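You operate a simulated robot arm through the tools that you are given. There is no shell and no other tool.

Carry out the task below with a simulated robot arm. There is one attempt and no reset: what you move stays moved.

TASK
Try the curling iron at the heat on the pink chip.
Fine: first the black can to the round tray, away from the heat; iron on its stand, dial set, on till green, off; it stays on the stand to cool. Set down upright: black can.
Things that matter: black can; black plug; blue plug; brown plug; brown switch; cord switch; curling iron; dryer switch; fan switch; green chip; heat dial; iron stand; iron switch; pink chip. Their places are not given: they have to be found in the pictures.

Only the result counts: the job must be done as asked and must still hold three seconds after the hand-in. Knocking over, shifting, dropping, spilling or breaking anything else fails it.

THE ROBOT
A 7-joint arm with a two-finger parallel gripper, fixed in place. Base frame: the origin is on the floor under the middle of its stand, x ahead of it, y to its left, z up; the work surface is at about z = 0.8. Readings come in m, rad, newtons and seconds.
It reaches about 1.247 m from its shoulder. Its first joint turns from -2.304 to 2.304 rad. Payload 3.91 kg.
Tool frame: the origin (TCP) lies between the finger pads and is the grasp point; the fingertips stand 0.03 m ahead of it; z points along the fingers, y is the line along which they close. Largest opening 0.11 m; finger width 0.02, thickness 0.01; the body of the gripper, 0.048 by 0.112 m, starts 0.055 m behind the TCP.
Orientation is told as [roll, pitch, yaw] about the base's x, y, z axes, in that order, counted from this pose: with the fingers straight down and closing along the base's y, the tool's x points along the base's -x, its y along +y and its z along -z.

THE INTERFACE
- The arm moves only by the tool send_rows. Its argument "moves" is a list of rows, each a list of 7 numbers: the turn, a rotation vector about the base's x, y, z in units of 45 degrees (1.0 is 45 degrees), then the shift along the base's x, y, z in units of 300 mm (1.0 is 300 mm), then the opening, from 0 (shut) to 1 (fully open). In form: [[ax, ay, az, tx, ty, tz, jaw], ...]. A call has 1 to 20 rows; each row is the pose to reach, as a shift and turn from the pose commanded when the call began. A call with a number of a shift or a turn outside -1 to 1 is refused whole. A row lasts 0.2 s, in which the tool goes at most 0.05 m and 0.15 rad; a call with a longer step from one row to the next is refused whole, and so is a gripper value outside its range. A pose out of reach is approached as far as the arm can. The call stops where the force on the tool passes 40 N (or 10 N more than at its start, if that is more) or the arm is blocked; 0.2 s more then pass. The fingers move at their own pace (about 0.108 m/s each) and stop on an object; they squeeze with about 21 N. The grip force told is the motor's: it shows also when the fingers shut on nothing. Time passes only in rows, and 0.2 s behind the last, so rows that repeat a pose let the fingers close. It gives the time, the measured TCP pose, the force on the tool (base axes), the opening and the grip force at its end, in the units of the frame above (readings bear some noise), with the torque about the TCP (base axes, N m) and any sound that the robot's microphone picked up, and new pictures: "show" is both (left out), scene, wrist or none.
- Cameras (640 x 400 px; columns grow to the right, rows downward): "scene" is fixed at [0.3996, 0.6499, 1.3235]; the picture's right is [-0.89, -0.45, 0.00], its down [-0.40, 0.81, -0.44] and it looks along [0.19, -0.39, -0.90] (base axes); focal length 214 px, centre (320, 200). "wrist" rides on the gripper at [0.072, 0.017, -0.103] in the tool frame; the picture's right is [-0.23, 0.97, 0.00], its down [-0.76, -0.18, -0.62] and it looks along [-0.61, -0.14, 0.78] (tool axes); focal length 222 px, centre (320, 200).
- probe_pixels(camera, pixels): for up to 12 pixels [column, row] of the newest picture of that camera ("zoom" is the newest enlarged one), the place [x, y, z] in the base frame of the surface seen there, good to about 0.002 m. The clock stands still meanwhile.
- close_up(camera, box): a new picture of the part [left, top, right, bottom] of that camera's present view, enlarged. The clock stands still meanwhile.
- finish_job(): hands the job in; it is judged then, once.

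Leave the gripper open and the arm clear of the work at the hand-in unless told otherwise.

The tools are called after "Call:" by a JSON object that holds its "op" and its "data". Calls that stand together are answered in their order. send_rows: Moves the arm, as the interface text tells. Its arguments: {"type":"object","properties":{"moves":{"type":"array"},"show":{"type":"string","enum":["both","scene","wrist","none"]}},"required":["moves"]} The other tools are called the same way: probe_pixels (camera, pixels) gives the place of the surface under pixels of a picture; close_up (camera, box) takes an enlarged picture of a part of a camera's view; finish_job () hands the job in.

At the start:

```text
clock: 0.0
position: [0.5168, 0.3521, 1.1354]
ee_rot: [0.001, 0.002, 0.0]
contact_force: [0.8, 0.1, -0.7]
torque: [-0.01, 0.01, -0.02]
grip_width: 0.11
grasp_force: 0.0
```

scene: 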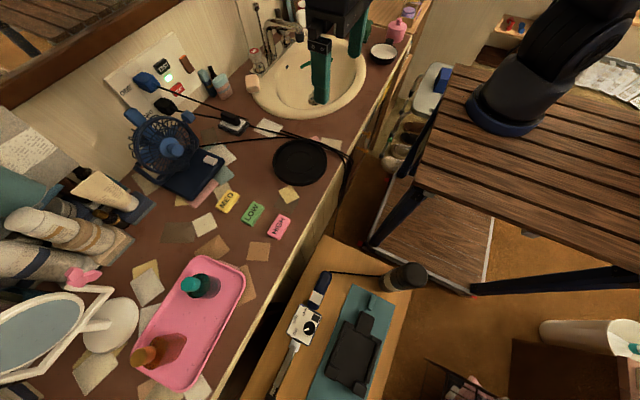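
wrist: 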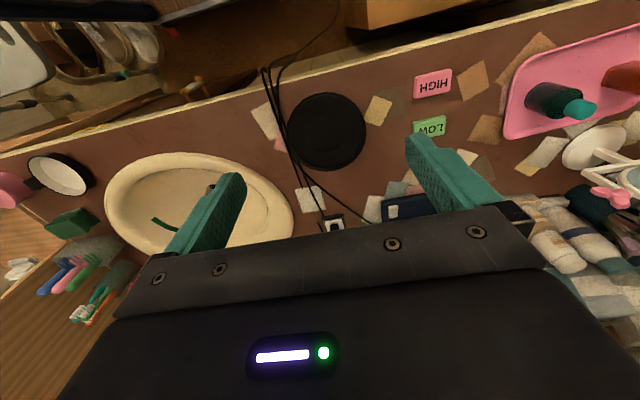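

I see a counter with a sink, a fan, a wall outlet with plugs, chips reading MED/LOW/HIGH, a pink tray, a side table with an iron-like device and a black can. I'll take enlarged pictures to identify everything.

Call:
{"op": "close_up", "data": {"camera": "scene", "box": [240, 230, 440, 400]}}

Call:
{"op": "close_up", "data": {"camera": "scene", "box": [90, 30, 290, 160]}}

Call:
{"op": "close_up", "data": {"camera": "scene", "box": [120, 100, 360, 260]}}

Call:
{"op": "close_up", "data": {"camera": "scene", "box": [0, 150, 260, 400]}}

Call:
{"op": "close_up", "data": {"camera": "scene", "box": [340, 0, 640, 200]}}

```text
2.35 times, centred on (340, 315) of scene
```

zoom: 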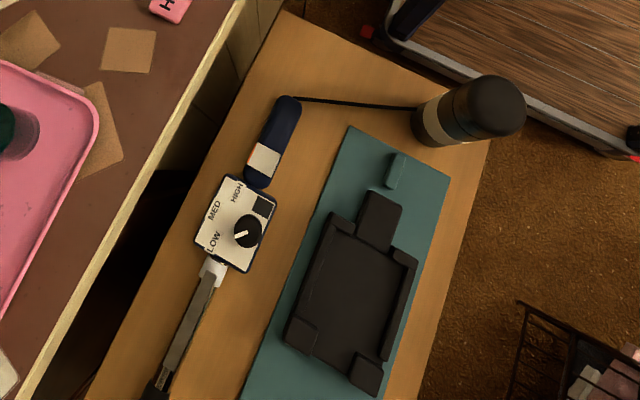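

```text
3.08 times, centred on (190, 95) of scene
```

zoom: 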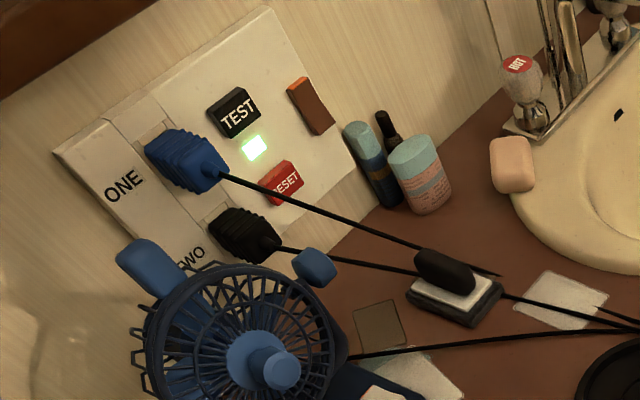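

```text
2.50 times, centred on (240, 180) of scene
```

zoom: 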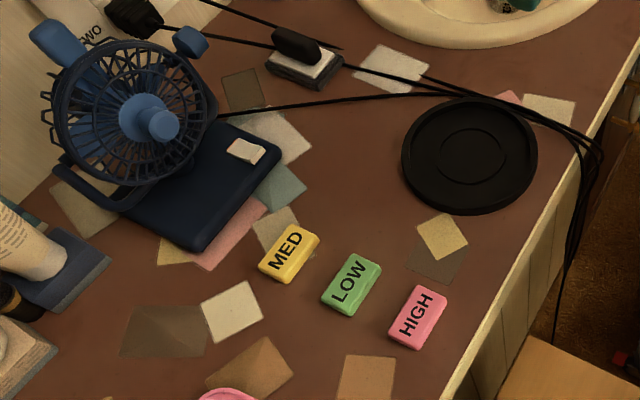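

```text
1.60 times, centred on (130, 275) of scene
```

zoom: 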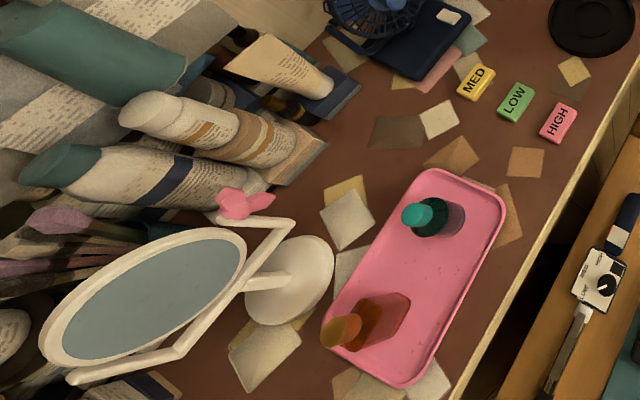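

```text
2.00 times, centred on (490, 100) of scene
```

zoom: 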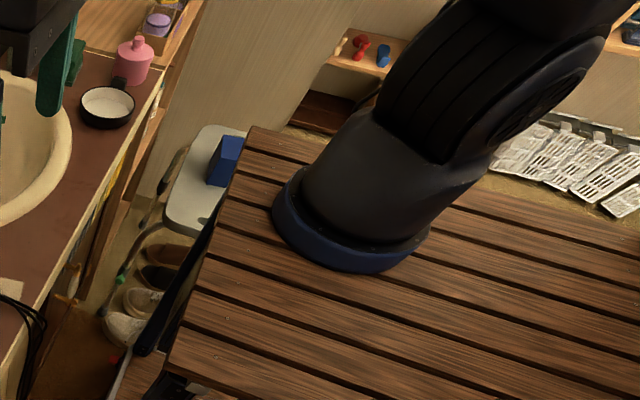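

Call:
{"op": "close_up", "data": {"camera": "scene", "box": [280, 290, 340, 350]}}

Call:
{"op": "close_up", "data": {"camera": "scene", "box": [300, 240, 440, 330]}}

Call:
{"op": "close_up", "data": {"camera": "scene", "box": [120, 50, 220, 120]}}

Call:
{"op": "close_up", "data": {"camera": "scene", "box": [200, 90, 360, 200]}}

Call:
{"op": "close_up", "data": {"camera": "scene", "box": [220, 0, 420, 120]}}

Call:
{"op": "close_up", "data": {"camera": "scene", "box": [240, 330, 400, 400]}}

```text
6.67 times, centred on (310, 320) of scene
```

zoom: 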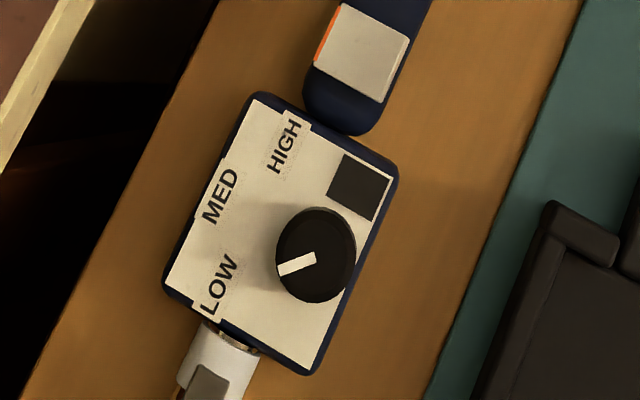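

```text
4.44 times, centred on (370, 285) of scene
```

zoom: 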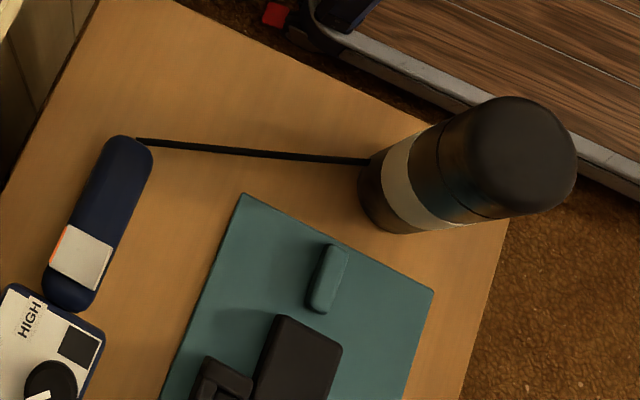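

```text
5.71 times, centred on (170, 85) of scene
```

zoom: 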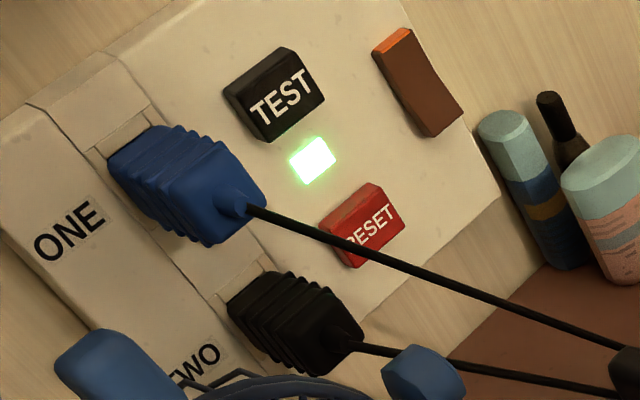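

```text
3.64 times, centred on (280, 145) of scene
```

zoom: 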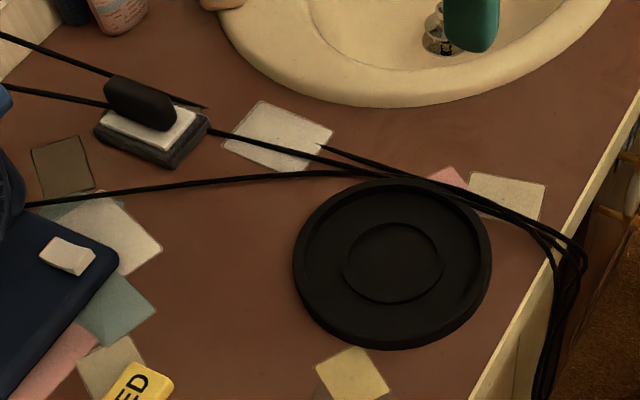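

```text
3.20 times, centred on (320, 60) of scene
```

zoom: 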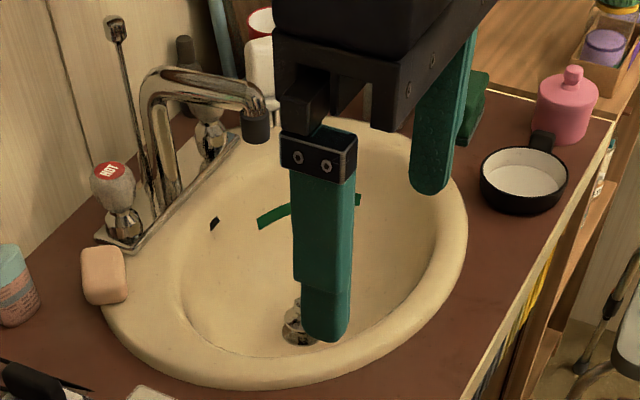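

```text
4.00 times, centred on (320, 365) of scene
```

zoom: 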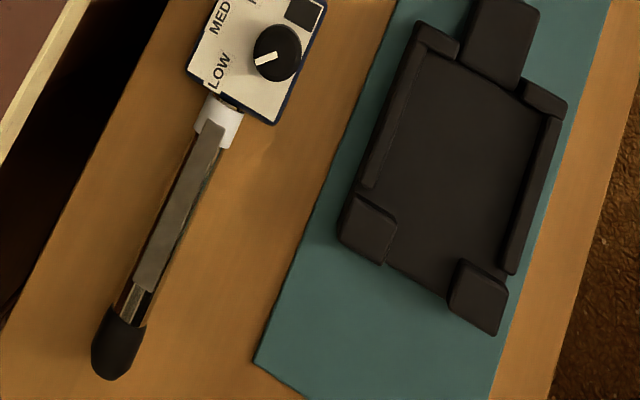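

I see the black can at (402,277) on the side table, the iron lying at (305,325) with dial box and rocker on the handle, the stand on the teal mat at (352,345), the black round tray at (300,162). I'll probe their places.

Call:
{"op": "probe_pixels", "data": {"camera": "scene", "pixels": [[411, 271], [400, 277], [392, 285], [387, 278], [300, 162], [300, 150], [280, 170], [278, 222], [253, 213], [228, 201], [420, 290], [350, 270]]}}

Call:
{"op": "probe_pixels", "data": {"camera": "scene", "pixels": [[326, 275], [320, 285], [316, 295], [313, 308], [309, 327], [300, 318], [293, 345], [285, 365], [272, 392], [300, 300], [318, 315], [296, 336]]}}

Call:
{"op": "probe_pixels", "data": {"camera": "scene", "pixels": [[350, 350], [365, 322], [345, 333], [375, 345], [335, 370], [360, 385], [332, 387], [362, 395], [342, 380], [373, 303], [364, 295], [358, 305]]}}

```text
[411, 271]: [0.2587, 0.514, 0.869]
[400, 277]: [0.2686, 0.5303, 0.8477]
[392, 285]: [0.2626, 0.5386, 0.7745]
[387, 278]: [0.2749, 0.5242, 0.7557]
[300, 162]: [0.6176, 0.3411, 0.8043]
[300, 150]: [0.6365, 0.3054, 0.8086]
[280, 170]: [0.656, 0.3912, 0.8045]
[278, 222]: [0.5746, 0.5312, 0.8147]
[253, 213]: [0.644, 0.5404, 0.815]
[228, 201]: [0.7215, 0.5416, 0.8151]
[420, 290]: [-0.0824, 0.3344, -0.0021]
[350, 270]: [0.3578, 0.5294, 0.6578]
```

```text
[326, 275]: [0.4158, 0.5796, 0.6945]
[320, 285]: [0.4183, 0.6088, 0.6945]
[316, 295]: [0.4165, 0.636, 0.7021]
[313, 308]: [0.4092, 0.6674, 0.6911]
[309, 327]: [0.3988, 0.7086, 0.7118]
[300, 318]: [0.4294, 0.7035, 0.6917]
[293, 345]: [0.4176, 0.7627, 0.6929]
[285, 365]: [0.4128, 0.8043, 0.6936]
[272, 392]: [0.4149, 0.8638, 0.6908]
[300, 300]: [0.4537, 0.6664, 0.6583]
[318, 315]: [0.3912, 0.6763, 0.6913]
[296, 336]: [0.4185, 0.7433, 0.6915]
```

```text
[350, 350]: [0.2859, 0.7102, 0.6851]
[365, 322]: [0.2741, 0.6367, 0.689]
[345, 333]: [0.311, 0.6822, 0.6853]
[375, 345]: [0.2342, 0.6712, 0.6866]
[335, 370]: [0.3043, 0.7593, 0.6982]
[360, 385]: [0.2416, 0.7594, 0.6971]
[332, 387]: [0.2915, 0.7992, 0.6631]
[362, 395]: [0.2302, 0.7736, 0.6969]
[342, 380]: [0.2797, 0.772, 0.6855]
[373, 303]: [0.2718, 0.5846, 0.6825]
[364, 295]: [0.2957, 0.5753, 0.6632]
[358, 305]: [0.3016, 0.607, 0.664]
```

Next a close-up of the stand and iron for finer probing.

Call:
{"op": "close_up", "data": {"camera": "scene", "box": [300, 280, 400, 400]}}

```text
3.33 times, centred on (350, 340) of scene
```

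zoom: 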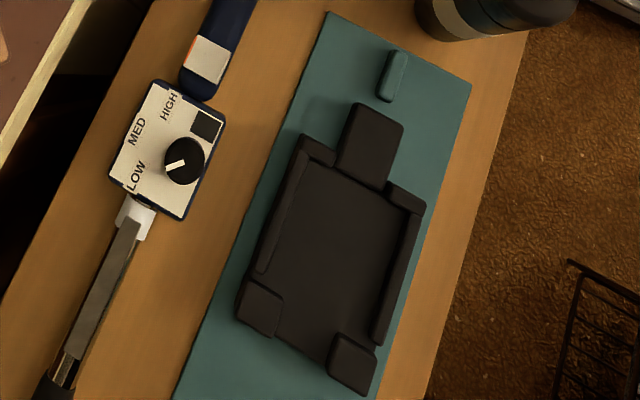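

Call:
{"op": "probe_pixels", "data": {"camera": "zoom", "pixels": [[313, 148], [275, 225], [262, 265], [262, 305], [350, 365], [385, 320], [403, 260], [405, 195], [370, 150], [365, 115], [330, 250], [300, 340]]}}

Call:
{"op": "probe_pixels", "data": {"camera": "zoom", "pixels": [[396, 60], [385, 95], [345, 150], [385, 180], [290, 180], [320, 160], [385, 200], [280, 270], [370, 320], [270, 330], [330, 390], [440, 100]]}}

Call:
{"op": "probe_pixels", "data": {"camera": "zoom", "pixels": [[155, 85], [222, 123], [182, 215], [115, 180], [185, 160], [205, 125], [200, 45], [225, 55], [190, 72], [215, 82], [184, 85], [240, 20]]}}

Call:
{"op": "probe_pixels", "data": {"camera": "zoom", "pixels": [[135, 218], [120, 240], [80, 330], [60, 365], [55, 390], [110, 250], [68, 350], [150, 225], [120, 210], [168, 165], [196, 75], [213, 30]]}}

```text
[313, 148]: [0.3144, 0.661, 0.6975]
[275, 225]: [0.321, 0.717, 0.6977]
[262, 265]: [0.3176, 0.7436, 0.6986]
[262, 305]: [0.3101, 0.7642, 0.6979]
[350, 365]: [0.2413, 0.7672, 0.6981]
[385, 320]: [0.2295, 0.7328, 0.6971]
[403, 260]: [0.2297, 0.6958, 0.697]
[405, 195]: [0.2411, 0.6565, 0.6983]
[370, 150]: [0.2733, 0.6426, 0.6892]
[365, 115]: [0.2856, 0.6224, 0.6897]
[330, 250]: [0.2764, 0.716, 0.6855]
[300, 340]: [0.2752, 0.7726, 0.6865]
```

```text
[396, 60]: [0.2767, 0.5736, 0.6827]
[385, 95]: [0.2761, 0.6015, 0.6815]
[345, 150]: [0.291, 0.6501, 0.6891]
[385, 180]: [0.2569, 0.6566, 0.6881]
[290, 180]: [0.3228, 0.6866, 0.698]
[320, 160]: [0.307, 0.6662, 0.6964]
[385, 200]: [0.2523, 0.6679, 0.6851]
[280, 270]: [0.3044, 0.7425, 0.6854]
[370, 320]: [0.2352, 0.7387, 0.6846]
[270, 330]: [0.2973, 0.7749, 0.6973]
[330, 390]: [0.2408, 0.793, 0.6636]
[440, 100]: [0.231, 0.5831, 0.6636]
```

```text
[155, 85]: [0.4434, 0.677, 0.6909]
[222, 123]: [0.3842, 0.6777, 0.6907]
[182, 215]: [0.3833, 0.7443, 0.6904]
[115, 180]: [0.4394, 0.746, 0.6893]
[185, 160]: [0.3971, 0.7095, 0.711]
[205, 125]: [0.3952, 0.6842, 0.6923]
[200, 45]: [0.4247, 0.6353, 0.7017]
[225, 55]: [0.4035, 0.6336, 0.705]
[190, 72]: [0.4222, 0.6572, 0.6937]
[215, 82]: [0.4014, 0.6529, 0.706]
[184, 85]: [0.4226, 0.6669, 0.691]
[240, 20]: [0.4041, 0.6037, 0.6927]
```

```text
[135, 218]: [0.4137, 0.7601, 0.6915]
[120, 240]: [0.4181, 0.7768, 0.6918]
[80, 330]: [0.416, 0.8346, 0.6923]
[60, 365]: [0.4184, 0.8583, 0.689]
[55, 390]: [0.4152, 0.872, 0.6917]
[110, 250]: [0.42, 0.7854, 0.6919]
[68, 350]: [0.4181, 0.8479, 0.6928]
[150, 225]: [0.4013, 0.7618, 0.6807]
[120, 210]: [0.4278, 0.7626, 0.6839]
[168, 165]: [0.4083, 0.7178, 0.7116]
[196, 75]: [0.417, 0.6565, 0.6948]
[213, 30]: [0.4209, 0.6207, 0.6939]
```

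Call:
{"op": "probe_pixels", "data": {"camera": "scene", "pixels": [[420, 170], [448, 75], [480, 275], [600, 250], [470, 290], [370, 245], [385, 230], [520, 300], [340, 245], [300, 270], [250, 390], [420, 280]]}}

Call:
{"op": "close_up", "data": {"camera": "scene", "box": [370, 240, 440, 300]}}

```text
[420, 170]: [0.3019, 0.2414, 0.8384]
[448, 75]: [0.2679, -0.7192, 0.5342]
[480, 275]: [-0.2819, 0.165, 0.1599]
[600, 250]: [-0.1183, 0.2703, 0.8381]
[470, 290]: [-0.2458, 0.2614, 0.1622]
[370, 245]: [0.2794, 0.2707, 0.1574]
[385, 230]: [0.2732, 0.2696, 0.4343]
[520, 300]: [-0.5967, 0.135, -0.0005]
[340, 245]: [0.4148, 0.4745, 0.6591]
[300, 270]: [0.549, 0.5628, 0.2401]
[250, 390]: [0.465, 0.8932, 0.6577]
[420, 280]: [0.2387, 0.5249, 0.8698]
```

```text
6.67 times, centred on (405, 270) of scene
```

zoom: 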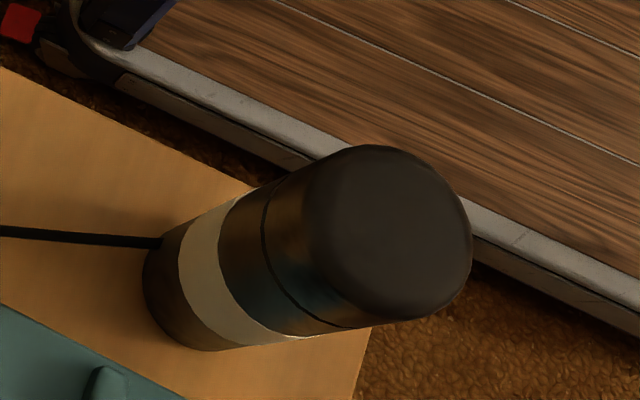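

Call:
{"op": "probe_pixels", "data": {"camera": "zoom", "pixels": [[390, 150], [320, 200], [330, 310], [460, 270], [440, 180], [390, 230], [285, 240], [250, 250], [200, 280], [160, 310], [210, 345], [150, 240]]}}

Call:
{"op": "probe_pixels", "data": {"camera": "scene", "pixels": [[324, 163], [275, 163], [300, 141], [300, 185], [325, 172], [283, 148], [318, 148], [285, 180], [318, 178], [232, 122], [232, 115], [203, 160]]}}

```text
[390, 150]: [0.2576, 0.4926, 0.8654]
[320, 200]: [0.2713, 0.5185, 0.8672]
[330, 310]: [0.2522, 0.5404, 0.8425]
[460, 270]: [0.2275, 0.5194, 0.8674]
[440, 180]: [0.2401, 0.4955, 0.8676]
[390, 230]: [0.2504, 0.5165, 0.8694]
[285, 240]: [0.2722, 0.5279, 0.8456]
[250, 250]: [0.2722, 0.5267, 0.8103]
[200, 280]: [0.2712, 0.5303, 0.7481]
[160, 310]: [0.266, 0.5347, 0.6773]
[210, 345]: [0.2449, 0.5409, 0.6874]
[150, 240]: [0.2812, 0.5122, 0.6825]
```

```text
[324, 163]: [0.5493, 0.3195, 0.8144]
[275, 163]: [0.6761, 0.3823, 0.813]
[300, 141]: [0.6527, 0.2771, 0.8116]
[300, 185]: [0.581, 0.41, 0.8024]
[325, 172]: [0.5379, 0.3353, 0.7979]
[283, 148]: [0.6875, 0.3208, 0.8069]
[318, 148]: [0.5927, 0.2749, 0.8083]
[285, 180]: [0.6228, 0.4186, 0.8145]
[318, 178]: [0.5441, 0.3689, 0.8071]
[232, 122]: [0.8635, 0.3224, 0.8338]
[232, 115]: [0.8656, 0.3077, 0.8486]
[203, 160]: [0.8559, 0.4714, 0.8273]
```

I'll enlarge parts of the wrist view to find the dryer, the brown plug and where the cords go.

Call:
{"op": "close_up", "data": {"camera": "wrist", "box": [200, 0, 400, 120]}}

Call:
{"op": "close_up", "data": {"camera": "wrist", "box": [0, 0, 200, 130]}}

Call:
{"op": "close_up", "data": {"camera": "wrist", "box": [240, 150, 440, 260]}}

Call:
{"op": "close_up", "data": {"camera": "wrist", "box": [0, 130, 200, 330]}}

Call:
{"op": "close_up", "data": {"camera": "scene", "box": [310, 130, 420, 260]}}

Call:
{"op": "close_up", "data": {"camera": "scene", "box": [400, 280, 640, 400]}}

```text
3.20 times, centred on (300, 60) of wrist
```

zoom: 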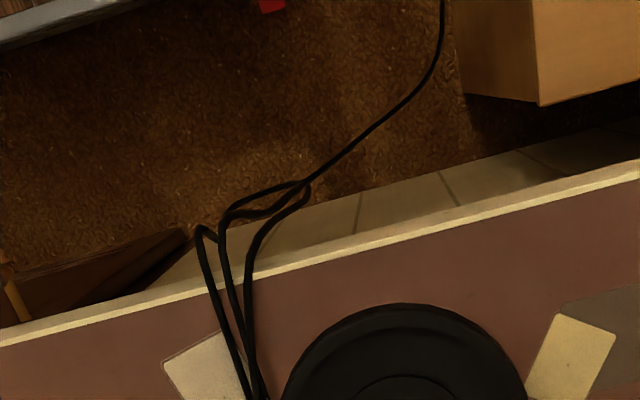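

```text
3.08 times, centred on (100, 65) of wrist
```

zoom: 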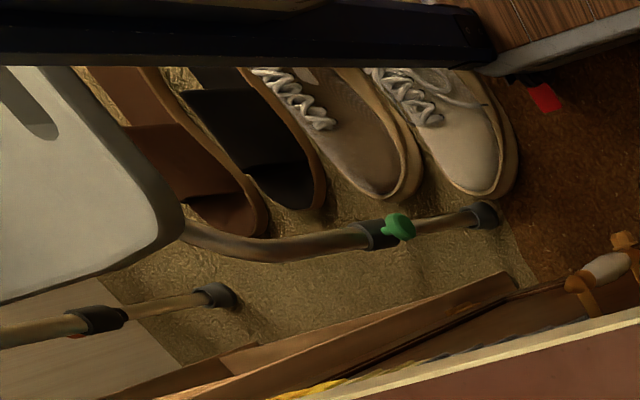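

```text
3.20 times, centred on (340, 205) of wrist
```

zoom: 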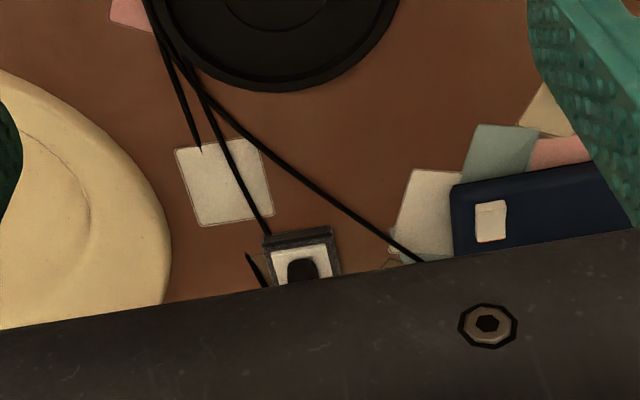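

```text
2.00 times, centred on (100, 230) of wrist
```

zoom: 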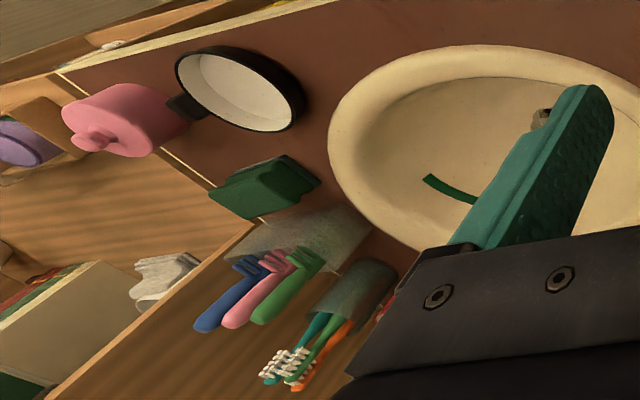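

```text
3.08 times, centred on (365, 195) of scene
```

zoom: 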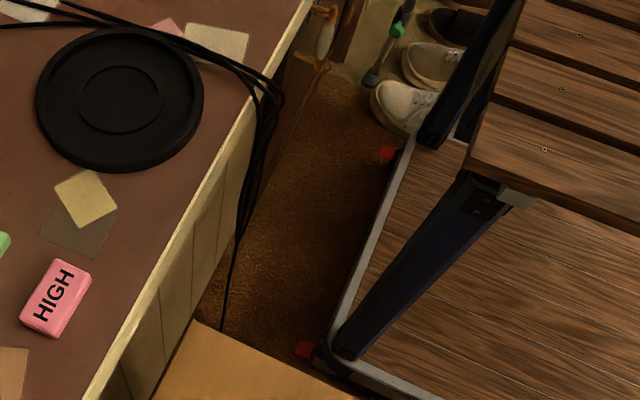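

```text
2.67 times, centred on (520, 340) of scene
```

zoom: 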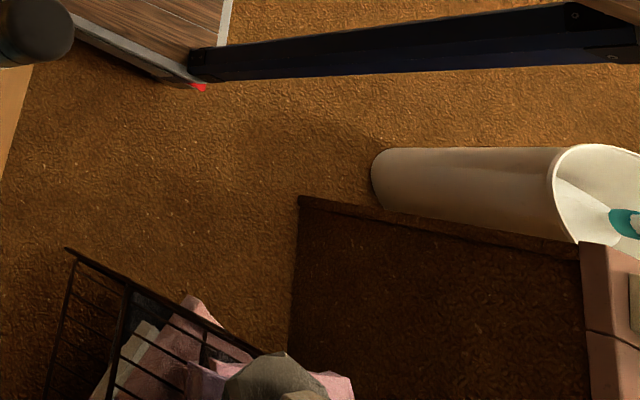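

The black can stands at about (0.2505, 0.5165), about 0.05 m wide, from z 0.658 to 0.870. I'll move above it with the fingers open, staying high.

Call:
{"op": "send_rows", "data": {"moves": [[0, 0, 0, -0.111, 0.0685, 0, 1], [0, 0, 0, -0.222, 0.137, 0, 1], [0, 0, 0, -0.333, 0.2055, 0, 1], [0, 0, 0, -0.444, 0.274, 0, 1], [0, 0, 0, -0.555, 0.3425, 0, 1], [0, 0, 0, -0.666, 0.411, 0, 1], [0, 0, 0, -0.777, 0.4795, 0, 1], [0, 0, 0, -0.888, 0.548, 0, 1], [0, 0, 0, -0.888, 0.548, 0, 1]]}}

```text
clock: 2.0
position: [0.251, 0.5175, 1.134]
ee_rot: [0.0, 0.0, 0.001]
contact_force: [0.4, 0.1, 0.7]
torque: [0.0, -0.03, -0.01]
grip_width: 0.1101
grasp_force: 0.0
```

scene: 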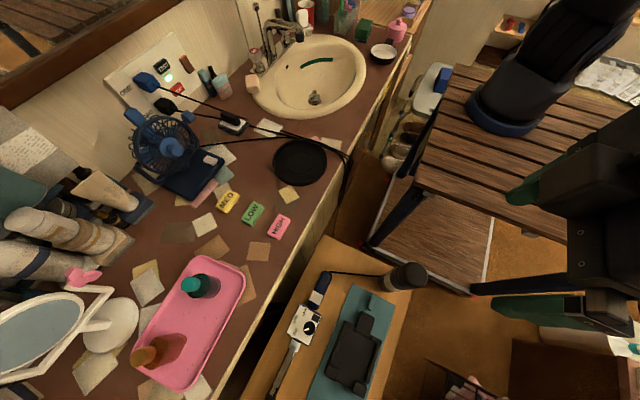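
wrist: 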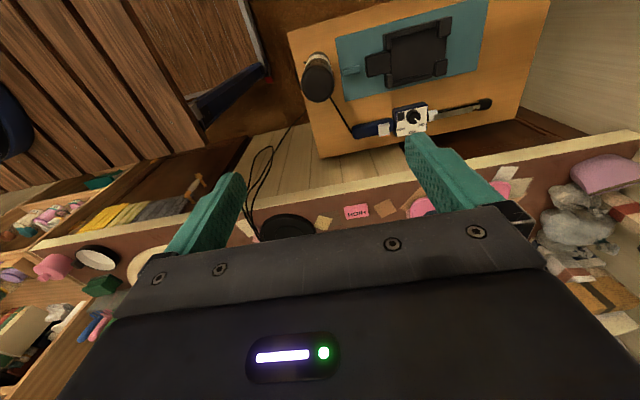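

Call:
{"op": "close_up", "data": {"camera": "wrist", "box": [280, 30, 520, 150]}}

Call:
{"op": "close_up", "data": {"camera": "wrist", "box": [200, 100, 400, 240]}}

Call:
{"op": "close_up", "data": {"camera": "wrist", "box": [0, 130, 240, 330]}}

Call:
{"op": "close_up", "data": {"camera": "wrist", "box": [440, 130, 640, 330]}}

Call:
{"op": "close_up", "data": {"camera": "scene", "box": [220, 0, 420, 120]}}

```text
2.67 times, centred on (400, 90) of wrist
```

zoom: 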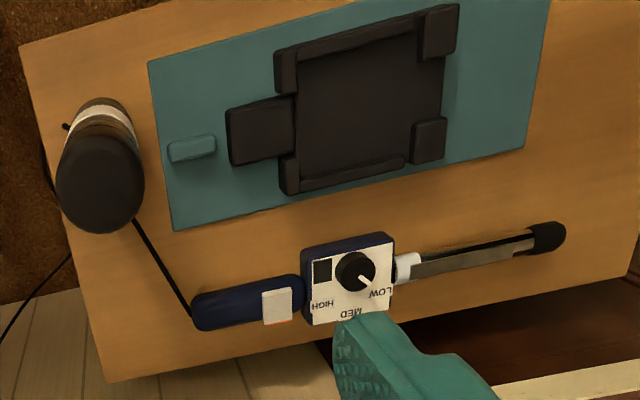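

```text
2.86 times, centred on (300, 170) of wrist
```

zoom: 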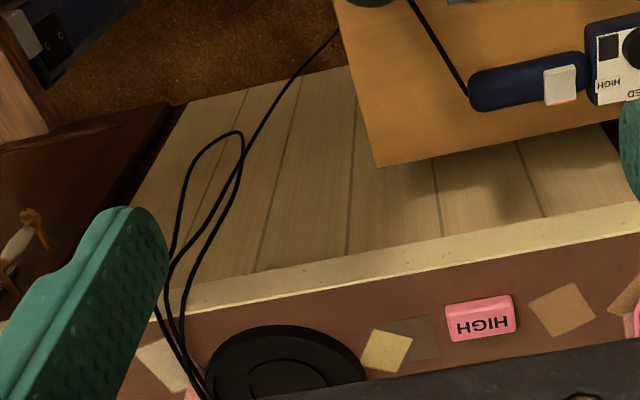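

```text
2.00 times, centred on (120, 230) of wrist
```

zoom: 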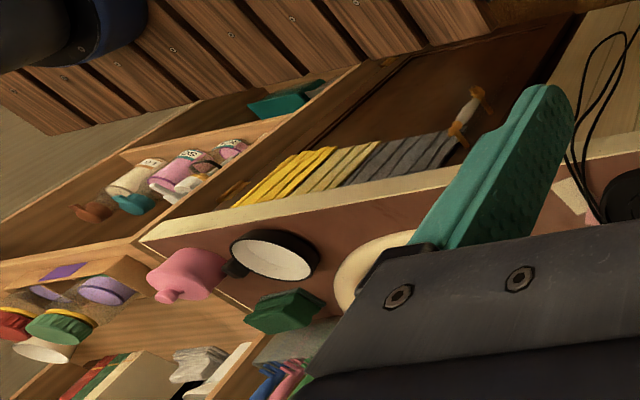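

```text
2.00 times, centred on (540, 230) of wrist
```

zoom: 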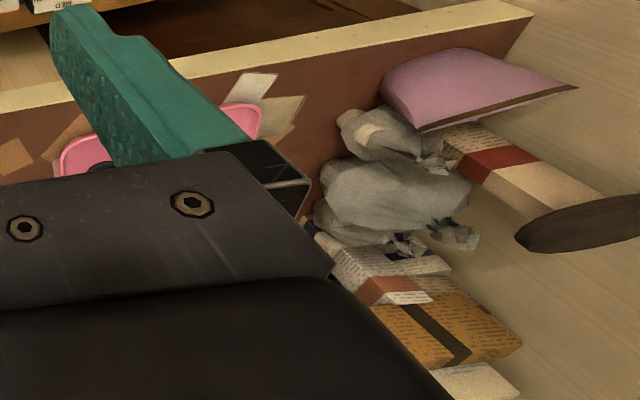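

```text
3.20 times, centred on (320, 60) of scene
```

zoom: 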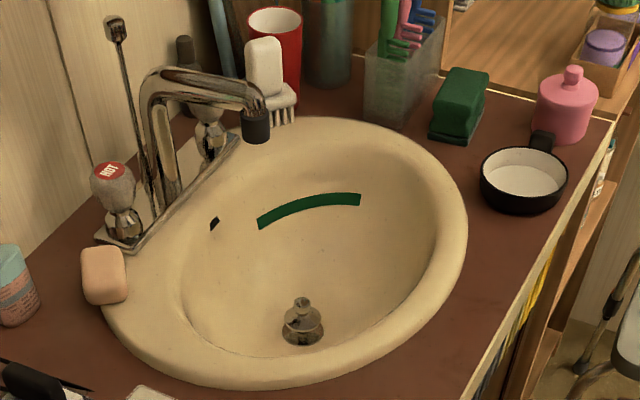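

The cord runs from the iron's handle around the can's far side, off the table edge and up to the bundle. I'll now descend over the can to z≈0.84 with open fingers.

Call:
{"op": "send_rows", "data": {"moves": [[0, 0, 0, 0, 0, -0.14, 1], [0, 0, 0, 0, 0, -0.28, 1], [0, 0, 0, 0, 0, -0.42, 1], [0, 0, 0, 0, 0, -0.56, 1], [0, 0, 0, 0, 0, -0.7, 1], [0, 0, 0, 0, 0, -0.8, 1], [0, 0, 0, 0, 0, -0.88, 1], [0, 0, 0, 0, 0, -0.94, 1], [0, 0, 0, 0, 0, -0.98, 1], [0, 0, 0, 0, 0, -0.98, 1]]}}

```text
clock: 4.2
position: [0.2503, 0.5153, 0.8401]
ee_rot: [0.0, 0.001, 0.0]
contact_force: [-0.1, 0.8, 0.7]
torque: [0.01, 0.02, -0.02]
grip_width: 0.1102
grasp_force: 0.1
```

scene: 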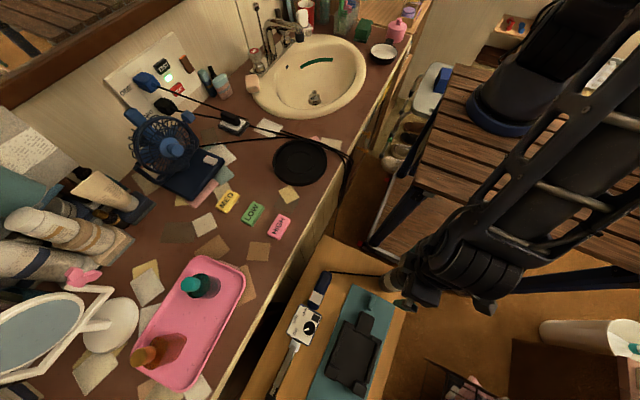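
wrist: 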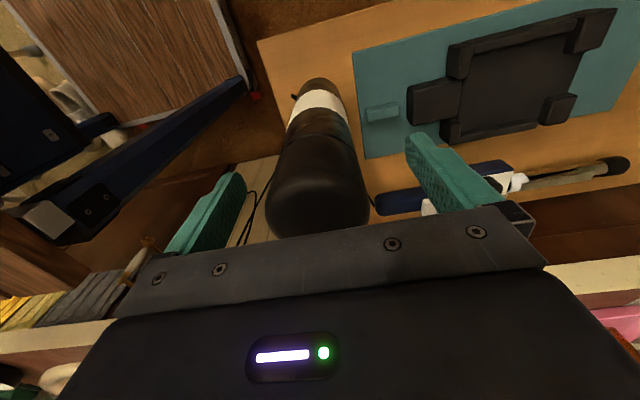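

The can sits between the open fingers, a bit left of centre in the wrist view. I lower 14 mm more and close.

Call:
{"op": "send_rows", "data": {"moves": [[0, 0, 0, 0, 0, -0.045, 1], [0, 0, 0, 0, 0, -0.045, 0.7], [0, 0, 0, 0, 0, -0.045, 0.4], [0, 0, 0, 0, 0, -0.045, 0.2], [0, 0, 0, 0, 0, -0.045, 0.2], [0, 0, 0, 0, 0, -0.045, 0.2]], "show": "wrist"}}

```text
clock: 5.6
position: [0.2499, 0.5152, 0.8274]
ee_rot: [0.0, 0.001, 0.0]
contact_force: [-0.1, 0.0, -0.5]
torque: [0.03, -0.03, -0.04]
grip_width: 0.0515
grasp_force: 21.2
```

wrist: 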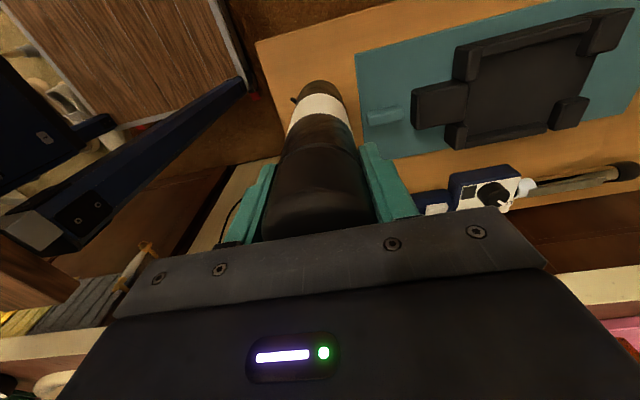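

The can is gripped (0.0515 m wide, 21 N). I lift it straight up by 0.27 m.

Call:
{"op": "send_rows", "data": {"moves": [[0, 0, 0, 0, 0, 0.03, 0.2], [0, 0, 0, 0, 0, 0.08, 0.2], [0, 0, 0, 0, 0, 0.18, 0.2], [0, 0, 0, 0, 0, 0.3, 0.2], [0, 0, 0, 0, 0, 0.42, 0.2], [0, 0, 0, 0, 0, 0.54, 0.2], [0, 0, 0, 0, 0, 0.66, 0.2], [0, 0, 0, 0, 0, 0.78, 0.2], [0, 0, 0, 0, 0, 0.88, 0.2], [0, 0, 0, 0, 0, 0.88, 0.2]]}}

```text
clock: 7.8
position: [0.2502, 0.5147, 1.091]
ee_rot: [0.001, 0.0, 0.0]
contact_force: [0.5, -0.5, -2.8]
torque: [0.02, 0.04, 0.01]
grip_width: 0.0516
grasp_force: 21.1
```

scene: 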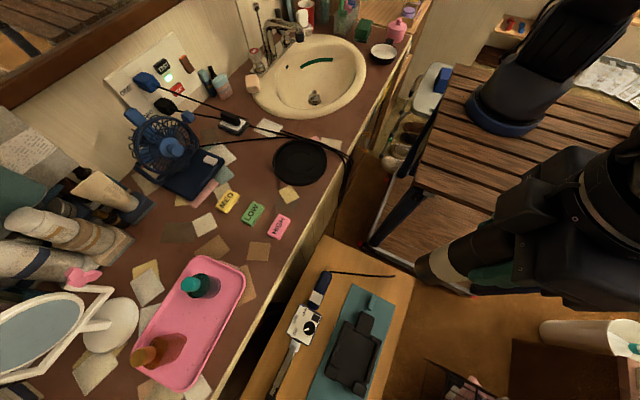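
wrist: 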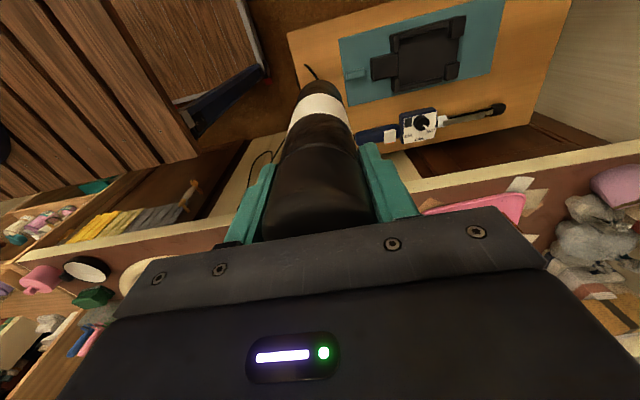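

The can is up and clear. The tray's rim points give its centre at about (0.614, 0.344), floor z≈0.804. I carry the can there at constant height in two calls.

Call:
{"op": "send_rows", "data": {"moves": [[0, 0, 0, 0.06, -0.028, 0, 0.2], [0, 0, 0, 0.16, -0.075, 0, 0.2], [0, 0, 0, 0.27, -0.127, 0, 0.2], [0, 0, 0, 0.38, -0.178, 0, 0.2], [0, 0, 0, 0.49, -0.23, 0, 0.2], [0, 0, 0, 0.6, -0.282, 0, 0.2], [0, 0, 0, 0.7, -0.328, 0, 0.2], [0, 0, 0, 0.8, -0.375, 0, 0.2], [0, 0, 0, 0.9, -0.422, 0, 0.2], [0, 0, 0, 0.98, -0.46, 0, 0.2]], "show": "none"}}

Call:
{"op": "send_rows", "data": {"moves": [[0, 0, 0, 0.08, -0.038, 0, 0.2], [0, 0, 0, 0.15, -0.072, 0, 0.2], [0, 0, 0, 0.2, -0.094, 0, 0.2], [0, 0, 0, 0.233, -0.109, 0, 0.2], [0, 0, 0, 0.233, -0.109, 0, 0.2], [0, 0, 0, 0.233, -0.109, 0, 0.2]]}}

```text
clock: 10.0
position: [0.5437, 0.3787, 1.0923]
ee_rot: [0.001, -0.001, 0.0]
contact_force: [-0.1, 1.1, -1.2]
torque: [0.01, -0.05, -0.04]
grip_width: 0.0514
grasp_force: 20.6
```

```text
clock: 11.4
position: [0.6131, 0.3453, 1.0919]
ee_rot: [0.0, 0.0, 0.002]
contact_force: [-0.1, 1.0, -1.4]
torque: [0.02, 0.0, 0.0]
grip_width: 0.0512
grasp_force: 21.0
```

scene: 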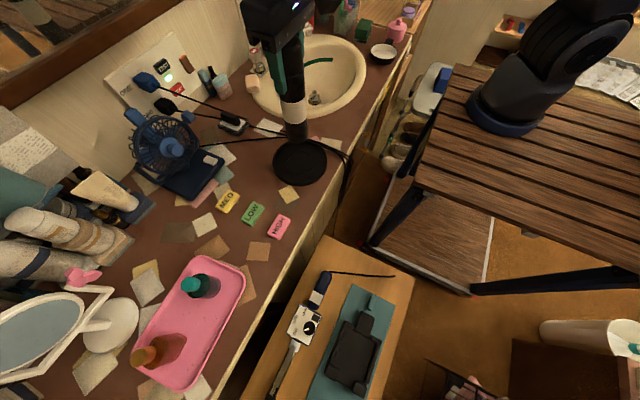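
wrist: 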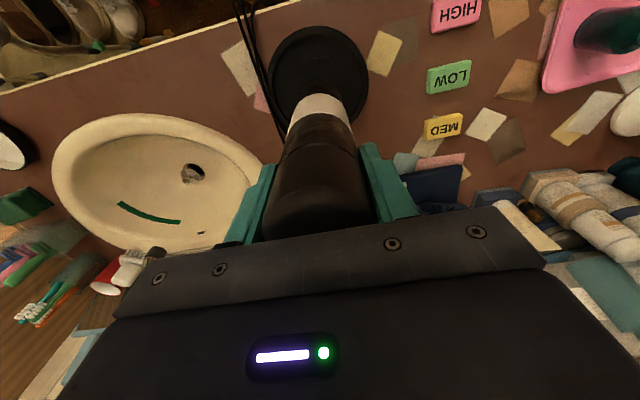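

The can hangs over the tray. I lower it gently: bottom would meet the tray floor at TCP z≈0.974.

Call:
{"op": "send_rows", "data": {"moves": [[0, 0, 0, 0, 0, -0.08, 0.2], [0, 0, 0, 0, 0, -0.18, 0.2], [0, 0, 0, 0, 0, -0.27, 0.2], [0, 0, 0, 0, 0, -0.33, 0.2], [0, 0, 0, 0, 0, -0.36, 0.2], [0, 0, 0, 0, 0, -0.375, 0.2], [0, 0, 0, 0, 0, -0.375, 0.2]]}}

```text
clock: 13.0
position: [0.6119, 0.346, 0.9796]
ee_rot: [0.0, 0.0, -0.003]
contact_force: [0.3, 0.3, -1.7]
torque: [0.02, -0.01, -0.02]
grip_width: 0.0516
grasp_force: 21.1
```

scene: 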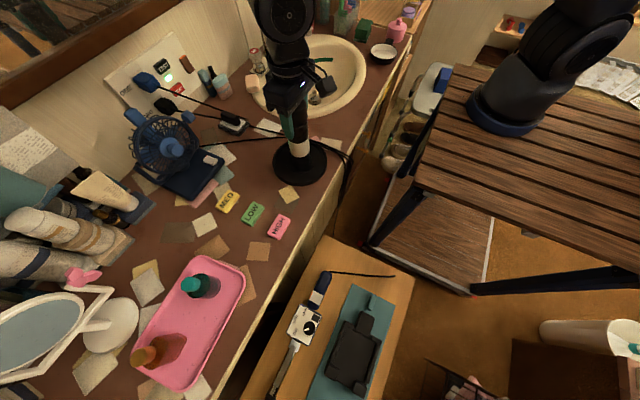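
wrist: 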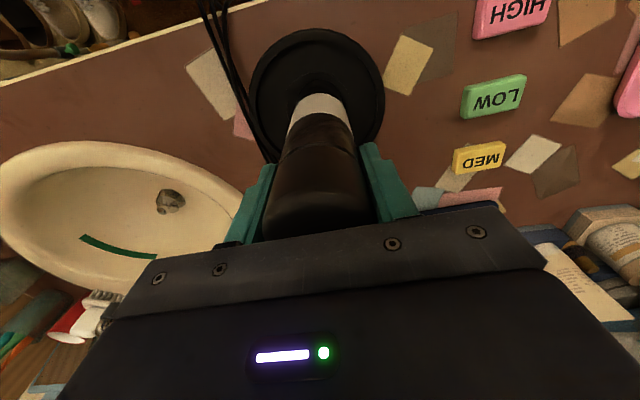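

Call:
{"op": "send_rows", "data": {"moves": [[0, 0, 0, 0, 0, -0.008, 0.2], [0, 0, 0, 0, 0, -0.015, 0.2], [0, 0, 0, 0, 0, -0.015, 0.2]], "show": "none"}}

```text
clock: 13.8
position: [0.6122, 0.3452, 0.9744]
ee_rot: [0.0, 0.0, -0.001]
contact_force: [-1.6, -0.7, 4.1]
torque: [-0.15, 0.2, -0.03]
grip_width: 0.052
grasp_force: 20.7
```

The force turned to +4 N: the can has touched the tray. I press 1 mm more and open the fingers slowly.

Call:
{"op": "send_rows", "data": {"moves": [[0, 0, 0, 0, 0, -0.004, 0.2], [0, 0, 0, 0, 0, -0.004, 0.2], [0, 0, 0, 0, 0, -0.004, 0.5], [0, 0, 0, 0, 0, -0.004, 0.6], [0, 0, 0, 0, 0, -0.004, 0.8], [0, 0, 0, 0, 0, -0.004, 1], [0, 0, 0, 0, 0, -0.004, 1]]}}

```text
clock: 15.4
position: [0.6139, 0.3447, 0.9747]
ee_rot: [0.0, 0.0, 0.001]
contact_force: [0.5, 0.8, -0.3]
torque: [0.01, 0.01, 0.02]
grip_width: 0.1099
grasp_force: 0.1
```

scene: 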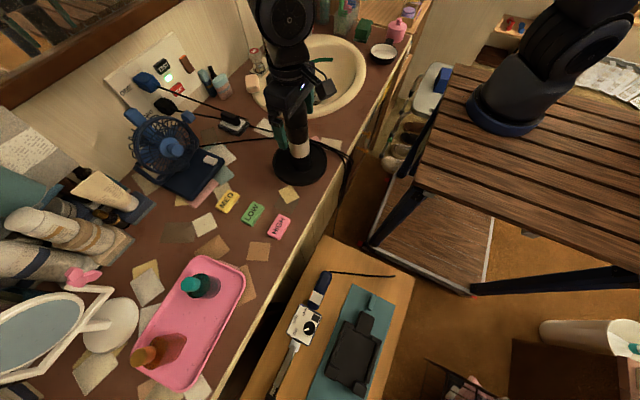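
wrist: 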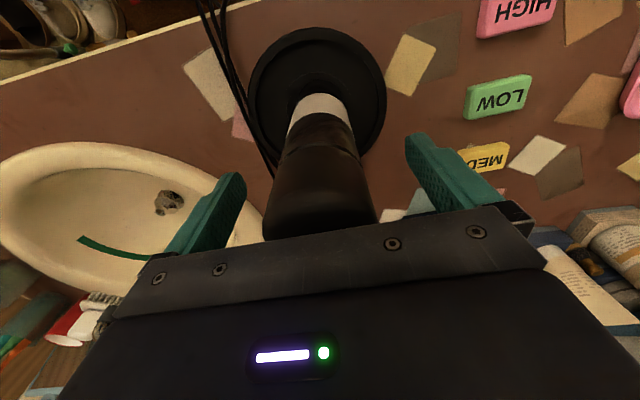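

The fingers are open and the can stands on the tray. I raise straight up by 0.2 m.

Call:
{"op": "send_rows", "data": {"moves": [[0, 0, 0, 0, 0, 0.04, 1], [0, 0, 0, 0, 0, 0.12, 1], [0, 0, 0, 0, 0, 0.24, 1], [0, 0, 0, 0, 0, 0.38, 1], [0, 0, 0, 0, 0, 0.52, 1], [0, 0, 0, 0, 0, 0.66, 1], [0, 0, 0, 0, 0, 0.7, 1]]}}

```text
clock: 17.0
position: [0.6148, 0.3434, 1.1856]
ee_rot: [0.001, 0.0, 0.001]
contact_force: [0.0, 0.1, 0.0]
torque: [-0.02, 0.0, 0.05]
grip_width: 0.1097
grasp_force: 0.1
```

scene: 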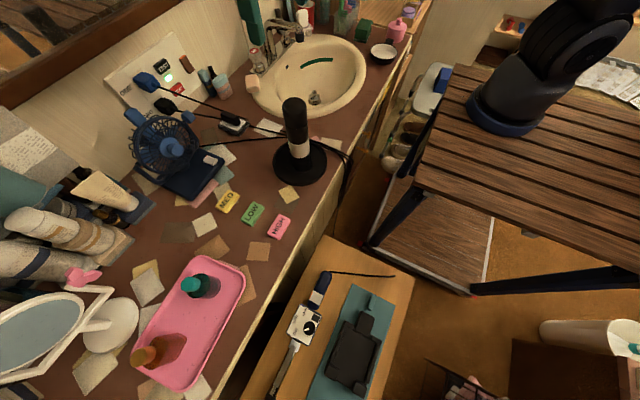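
wrist: 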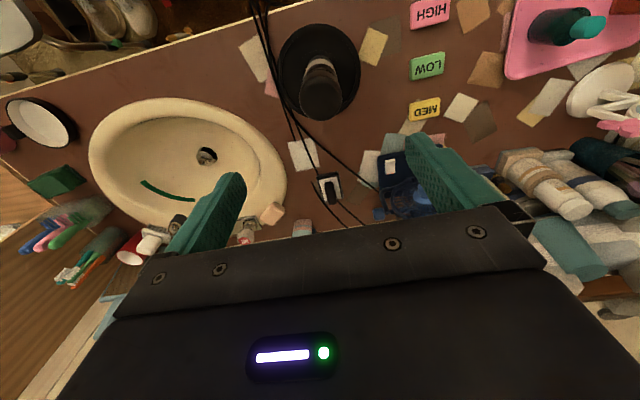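

The can stands on the tray. Before moving to the iron I probe the counter's front edge beside it and the dial's labels.

Call:
{"op": "probe_pixels", "data": {"camera": "scene", "pixels": [[270, 300], [262, 318], [250, 340], [240, 355], [230, 372], [290, 262], [310, 225], [255, 335], [275, 320], [268, 350]]}}

Call:
{"op": "close_up", "data": {"camera": "scene", "box": [280, 290, 340, 350]}}

```text
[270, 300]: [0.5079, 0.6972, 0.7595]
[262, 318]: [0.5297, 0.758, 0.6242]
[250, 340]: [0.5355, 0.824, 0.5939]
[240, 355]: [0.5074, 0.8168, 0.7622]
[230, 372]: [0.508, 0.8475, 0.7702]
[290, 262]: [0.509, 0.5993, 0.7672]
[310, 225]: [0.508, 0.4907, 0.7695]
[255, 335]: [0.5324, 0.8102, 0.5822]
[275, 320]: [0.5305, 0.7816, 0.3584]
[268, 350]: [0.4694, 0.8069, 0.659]
```

```text
6.67 times, centred on (310, 320) of scene
```

zoom: 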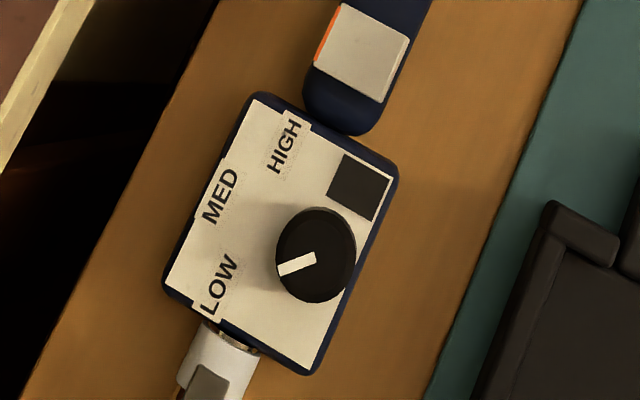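

Call:
{"op": "probe_pixels", "data": {"camera": "zoom", "pixels": [[218, 285], [220, 195], [283, 147], [315, 255], [282, 268], [313, 256], [340, 255], [315, 215], [320, 295], [290, 240], [358, 185], [345, 230]]}}

Call:
{"op": "probe_pixels", "data": {"camera": "zoom", "pixels": [[255, 95], [395, 170], [310, 370], [168, 285], [200, 200], [350, 270], [335, 15], [405, 40], [380, 100], [318, 62], [325, 40], [360, 55]]}}

```text
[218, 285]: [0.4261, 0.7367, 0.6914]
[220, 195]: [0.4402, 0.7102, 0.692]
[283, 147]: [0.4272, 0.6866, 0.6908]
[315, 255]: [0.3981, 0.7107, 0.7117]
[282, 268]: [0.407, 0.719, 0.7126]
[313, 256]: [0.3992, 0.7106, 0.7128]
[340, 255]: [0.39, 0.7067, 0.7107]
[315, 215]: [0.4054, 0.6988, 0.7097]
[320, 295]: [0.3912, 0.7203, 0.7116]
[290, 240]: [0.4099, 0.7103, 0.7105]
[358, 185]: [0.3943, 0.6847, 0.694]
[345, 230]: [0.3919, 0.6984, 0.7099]
```

```text
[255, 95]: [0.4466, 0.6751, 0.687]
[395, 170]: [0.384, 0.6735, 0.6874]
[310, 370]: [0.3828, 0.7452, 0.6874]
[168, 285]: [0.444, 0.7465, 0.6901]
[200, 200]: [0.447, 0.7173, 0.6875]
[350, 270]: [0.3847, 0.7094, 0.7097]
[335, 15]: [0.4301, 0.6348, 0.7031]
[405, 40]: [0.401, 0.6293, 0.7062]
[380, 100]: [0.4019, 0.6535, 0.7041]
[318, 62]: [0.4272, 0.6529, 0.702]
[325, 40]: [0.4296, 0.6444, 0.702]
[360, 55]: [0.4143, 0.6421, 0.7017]
```

Call:
{"op": "close_up", "data": {"camera": "scene", "box": [325, 305, 390, 400]}}

```text
4.21 times, centred on (358, 352) of scene
```

zoom: 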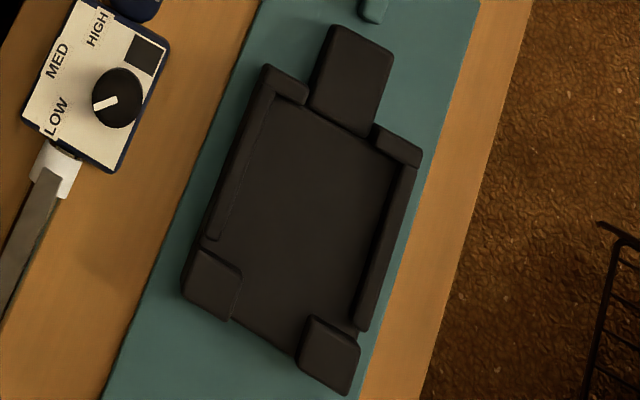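

Call:
{"op": "probe_pixels", "data": {"camera": "zoom", "pixels": [[268, 110], [225, 225], [240, 170], [218, 180], [245, 110], [262, 72], [300, 95], [305, 85], [375, 132], [418, 152], [405, 175], [388, 165]]}}

Call:
{"op": "probe_pixels", "data": {"camera": "zoom", "pixels": [[355, 310], [368, 320], [360, 325], [345, 320], [312, 322], [300, 355], [350, 385], [240, 275], [205, 258], [190, 285], [228, 308], [235, 300]]}}

Call:
{"op": "probe_pixels", "data": {"camera": "zoom", "pixels": [[280, 110], [250, 170], [230, 230], [210, 238], [380, 190], [365, 260], [350, 305], [335, 30], [388, 60], [315, 95], [362, 130], [340, 110]]}}

```text
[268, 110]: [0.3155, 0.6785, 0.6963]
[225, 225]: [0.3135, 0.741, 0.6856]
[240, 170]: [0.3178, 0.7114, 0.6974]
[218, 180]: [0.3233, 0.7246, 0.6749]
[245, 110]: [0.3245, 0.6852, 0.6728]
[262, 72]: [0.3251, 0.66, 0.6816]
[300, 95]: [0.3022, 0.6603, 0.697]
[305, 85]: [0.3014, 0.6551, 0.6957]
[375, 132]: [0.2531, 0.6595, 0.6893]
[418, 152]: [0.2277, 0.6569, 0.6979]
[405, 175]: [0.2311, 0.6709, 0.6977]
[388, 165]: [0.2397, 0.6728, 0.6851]
```

```text
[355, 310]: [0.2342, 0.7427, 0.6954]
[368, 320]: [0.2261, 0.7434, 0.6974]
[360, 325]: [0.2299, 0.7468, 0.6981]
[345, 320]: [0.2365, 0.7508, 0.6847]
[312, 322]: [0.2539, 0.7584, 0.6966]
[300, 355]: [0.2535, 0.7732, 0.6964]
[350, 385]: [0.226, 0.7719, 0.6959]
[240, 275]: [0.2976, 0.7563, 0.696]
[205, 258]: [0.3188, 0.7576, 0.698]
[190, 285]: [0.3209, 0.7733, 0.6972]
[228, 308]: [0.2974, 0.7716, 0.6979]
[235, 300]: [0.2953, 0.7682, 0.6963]
```

```text
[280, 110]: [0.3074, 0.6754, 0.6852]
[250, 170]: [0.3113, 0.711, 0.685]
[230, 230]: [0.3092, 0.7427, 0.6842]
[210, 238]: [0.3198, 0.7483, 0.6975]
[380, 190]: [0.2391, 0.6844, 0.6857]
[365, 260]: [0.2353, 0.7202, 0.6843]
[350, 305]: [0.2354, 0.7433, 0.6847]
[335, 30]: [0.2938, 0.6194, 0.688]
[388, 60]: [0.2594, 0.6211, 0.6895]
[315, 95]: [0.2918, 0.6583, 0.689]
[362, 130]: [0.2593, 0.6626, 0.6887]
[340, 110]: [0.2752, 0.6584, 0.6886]
```

The stand's inner bay is about x 0.2345–0.3155, y 0.665–0.752 (centre 0.275, 0.7085), floor z 0.685, walls to 0.698; the iron's box is centred at about (0.415, 0.710). I'll swing the tool 90° (fingers then close along x) while moving over the iron, in two calls.

Call:
{"op": "send_rows", "data": {"moves": [[0, 0, 0.125, -0.04, 0.08, 0, 1], [0, 0, 0.25, -0.083, 0.158, 0, 1], [0, 0, 0.375, -0.125, 0.237, 0, 1], [0, 0, 0.5, -0.167, 0.317, 0, 1], [0, 0, 0.625, -0.208, 0.396, 0, 1], [0, 0, 0.75, -0.25, 0.475, 0, 1], [0, 0, 0.875, -0.292, 0.554, 0, 1], [0, 0, 1, -0.333, 0.633, 0, 1], [0, 0, 1, -0.333, 0.633, 0, 1]], "show": "none"}}

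Call:
{"op": "send_rows", "data": {"moves": [[0, 0, 0.125, -0.04, 0.08, -0.05, 1], [0, 0, 0.25, -0.083, 0.158, -0.15, 1], [0, 0, 0.375, -0.125, 0.237, -0.25, 1], [0, 0, 0.5, -0.167, 0.317, -0.35, 1], [0, 0, 0.625, -0.208, 0.396, -0.45, 1], [0, 0, 0.75, -0.25, 0.47, -0.55, 1], [0, 0, 0.875, -0.292, 0.53, -0.65, 1], [0, 0, 1, -0.333, 0.587, -0.7, 1], [0, 0, 1, -0.333, 0.587, -0.7, 1]]}}

```text
clock: 19.0
position: [0.5145, 0.5359, 1.1832]
ee_rot: [0.0, 0.0, 0.787]
contact_force: [0.5, -0.3, 0.1]
torque: [-0.03, -0.04, 0.01]
grip_width: 0.1101
grasp_force: 0.1
```

```text
clock: 21.0
position: [0.4133, 0.7114, 0.9729]
ee_rot: [0.0, 0.0, 1.572]
contact_force: [-0.5, -0.1, 0.2]
torque: [-0.03, 0.02, -0.01]
grip_width: 0.1099
grasp_force: 0.0
```

scene: 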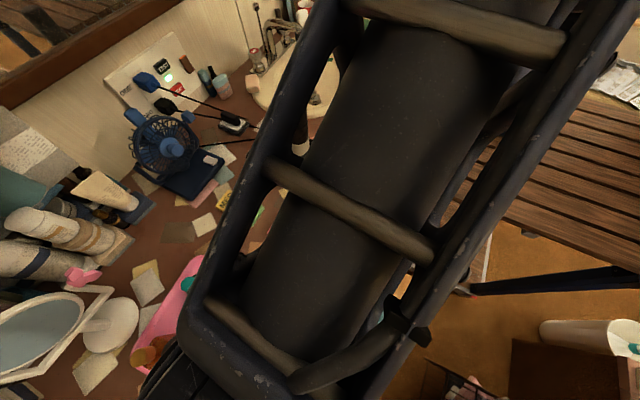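
wrist: 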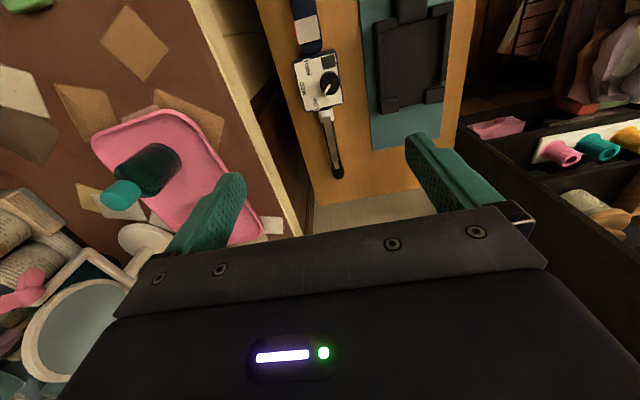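

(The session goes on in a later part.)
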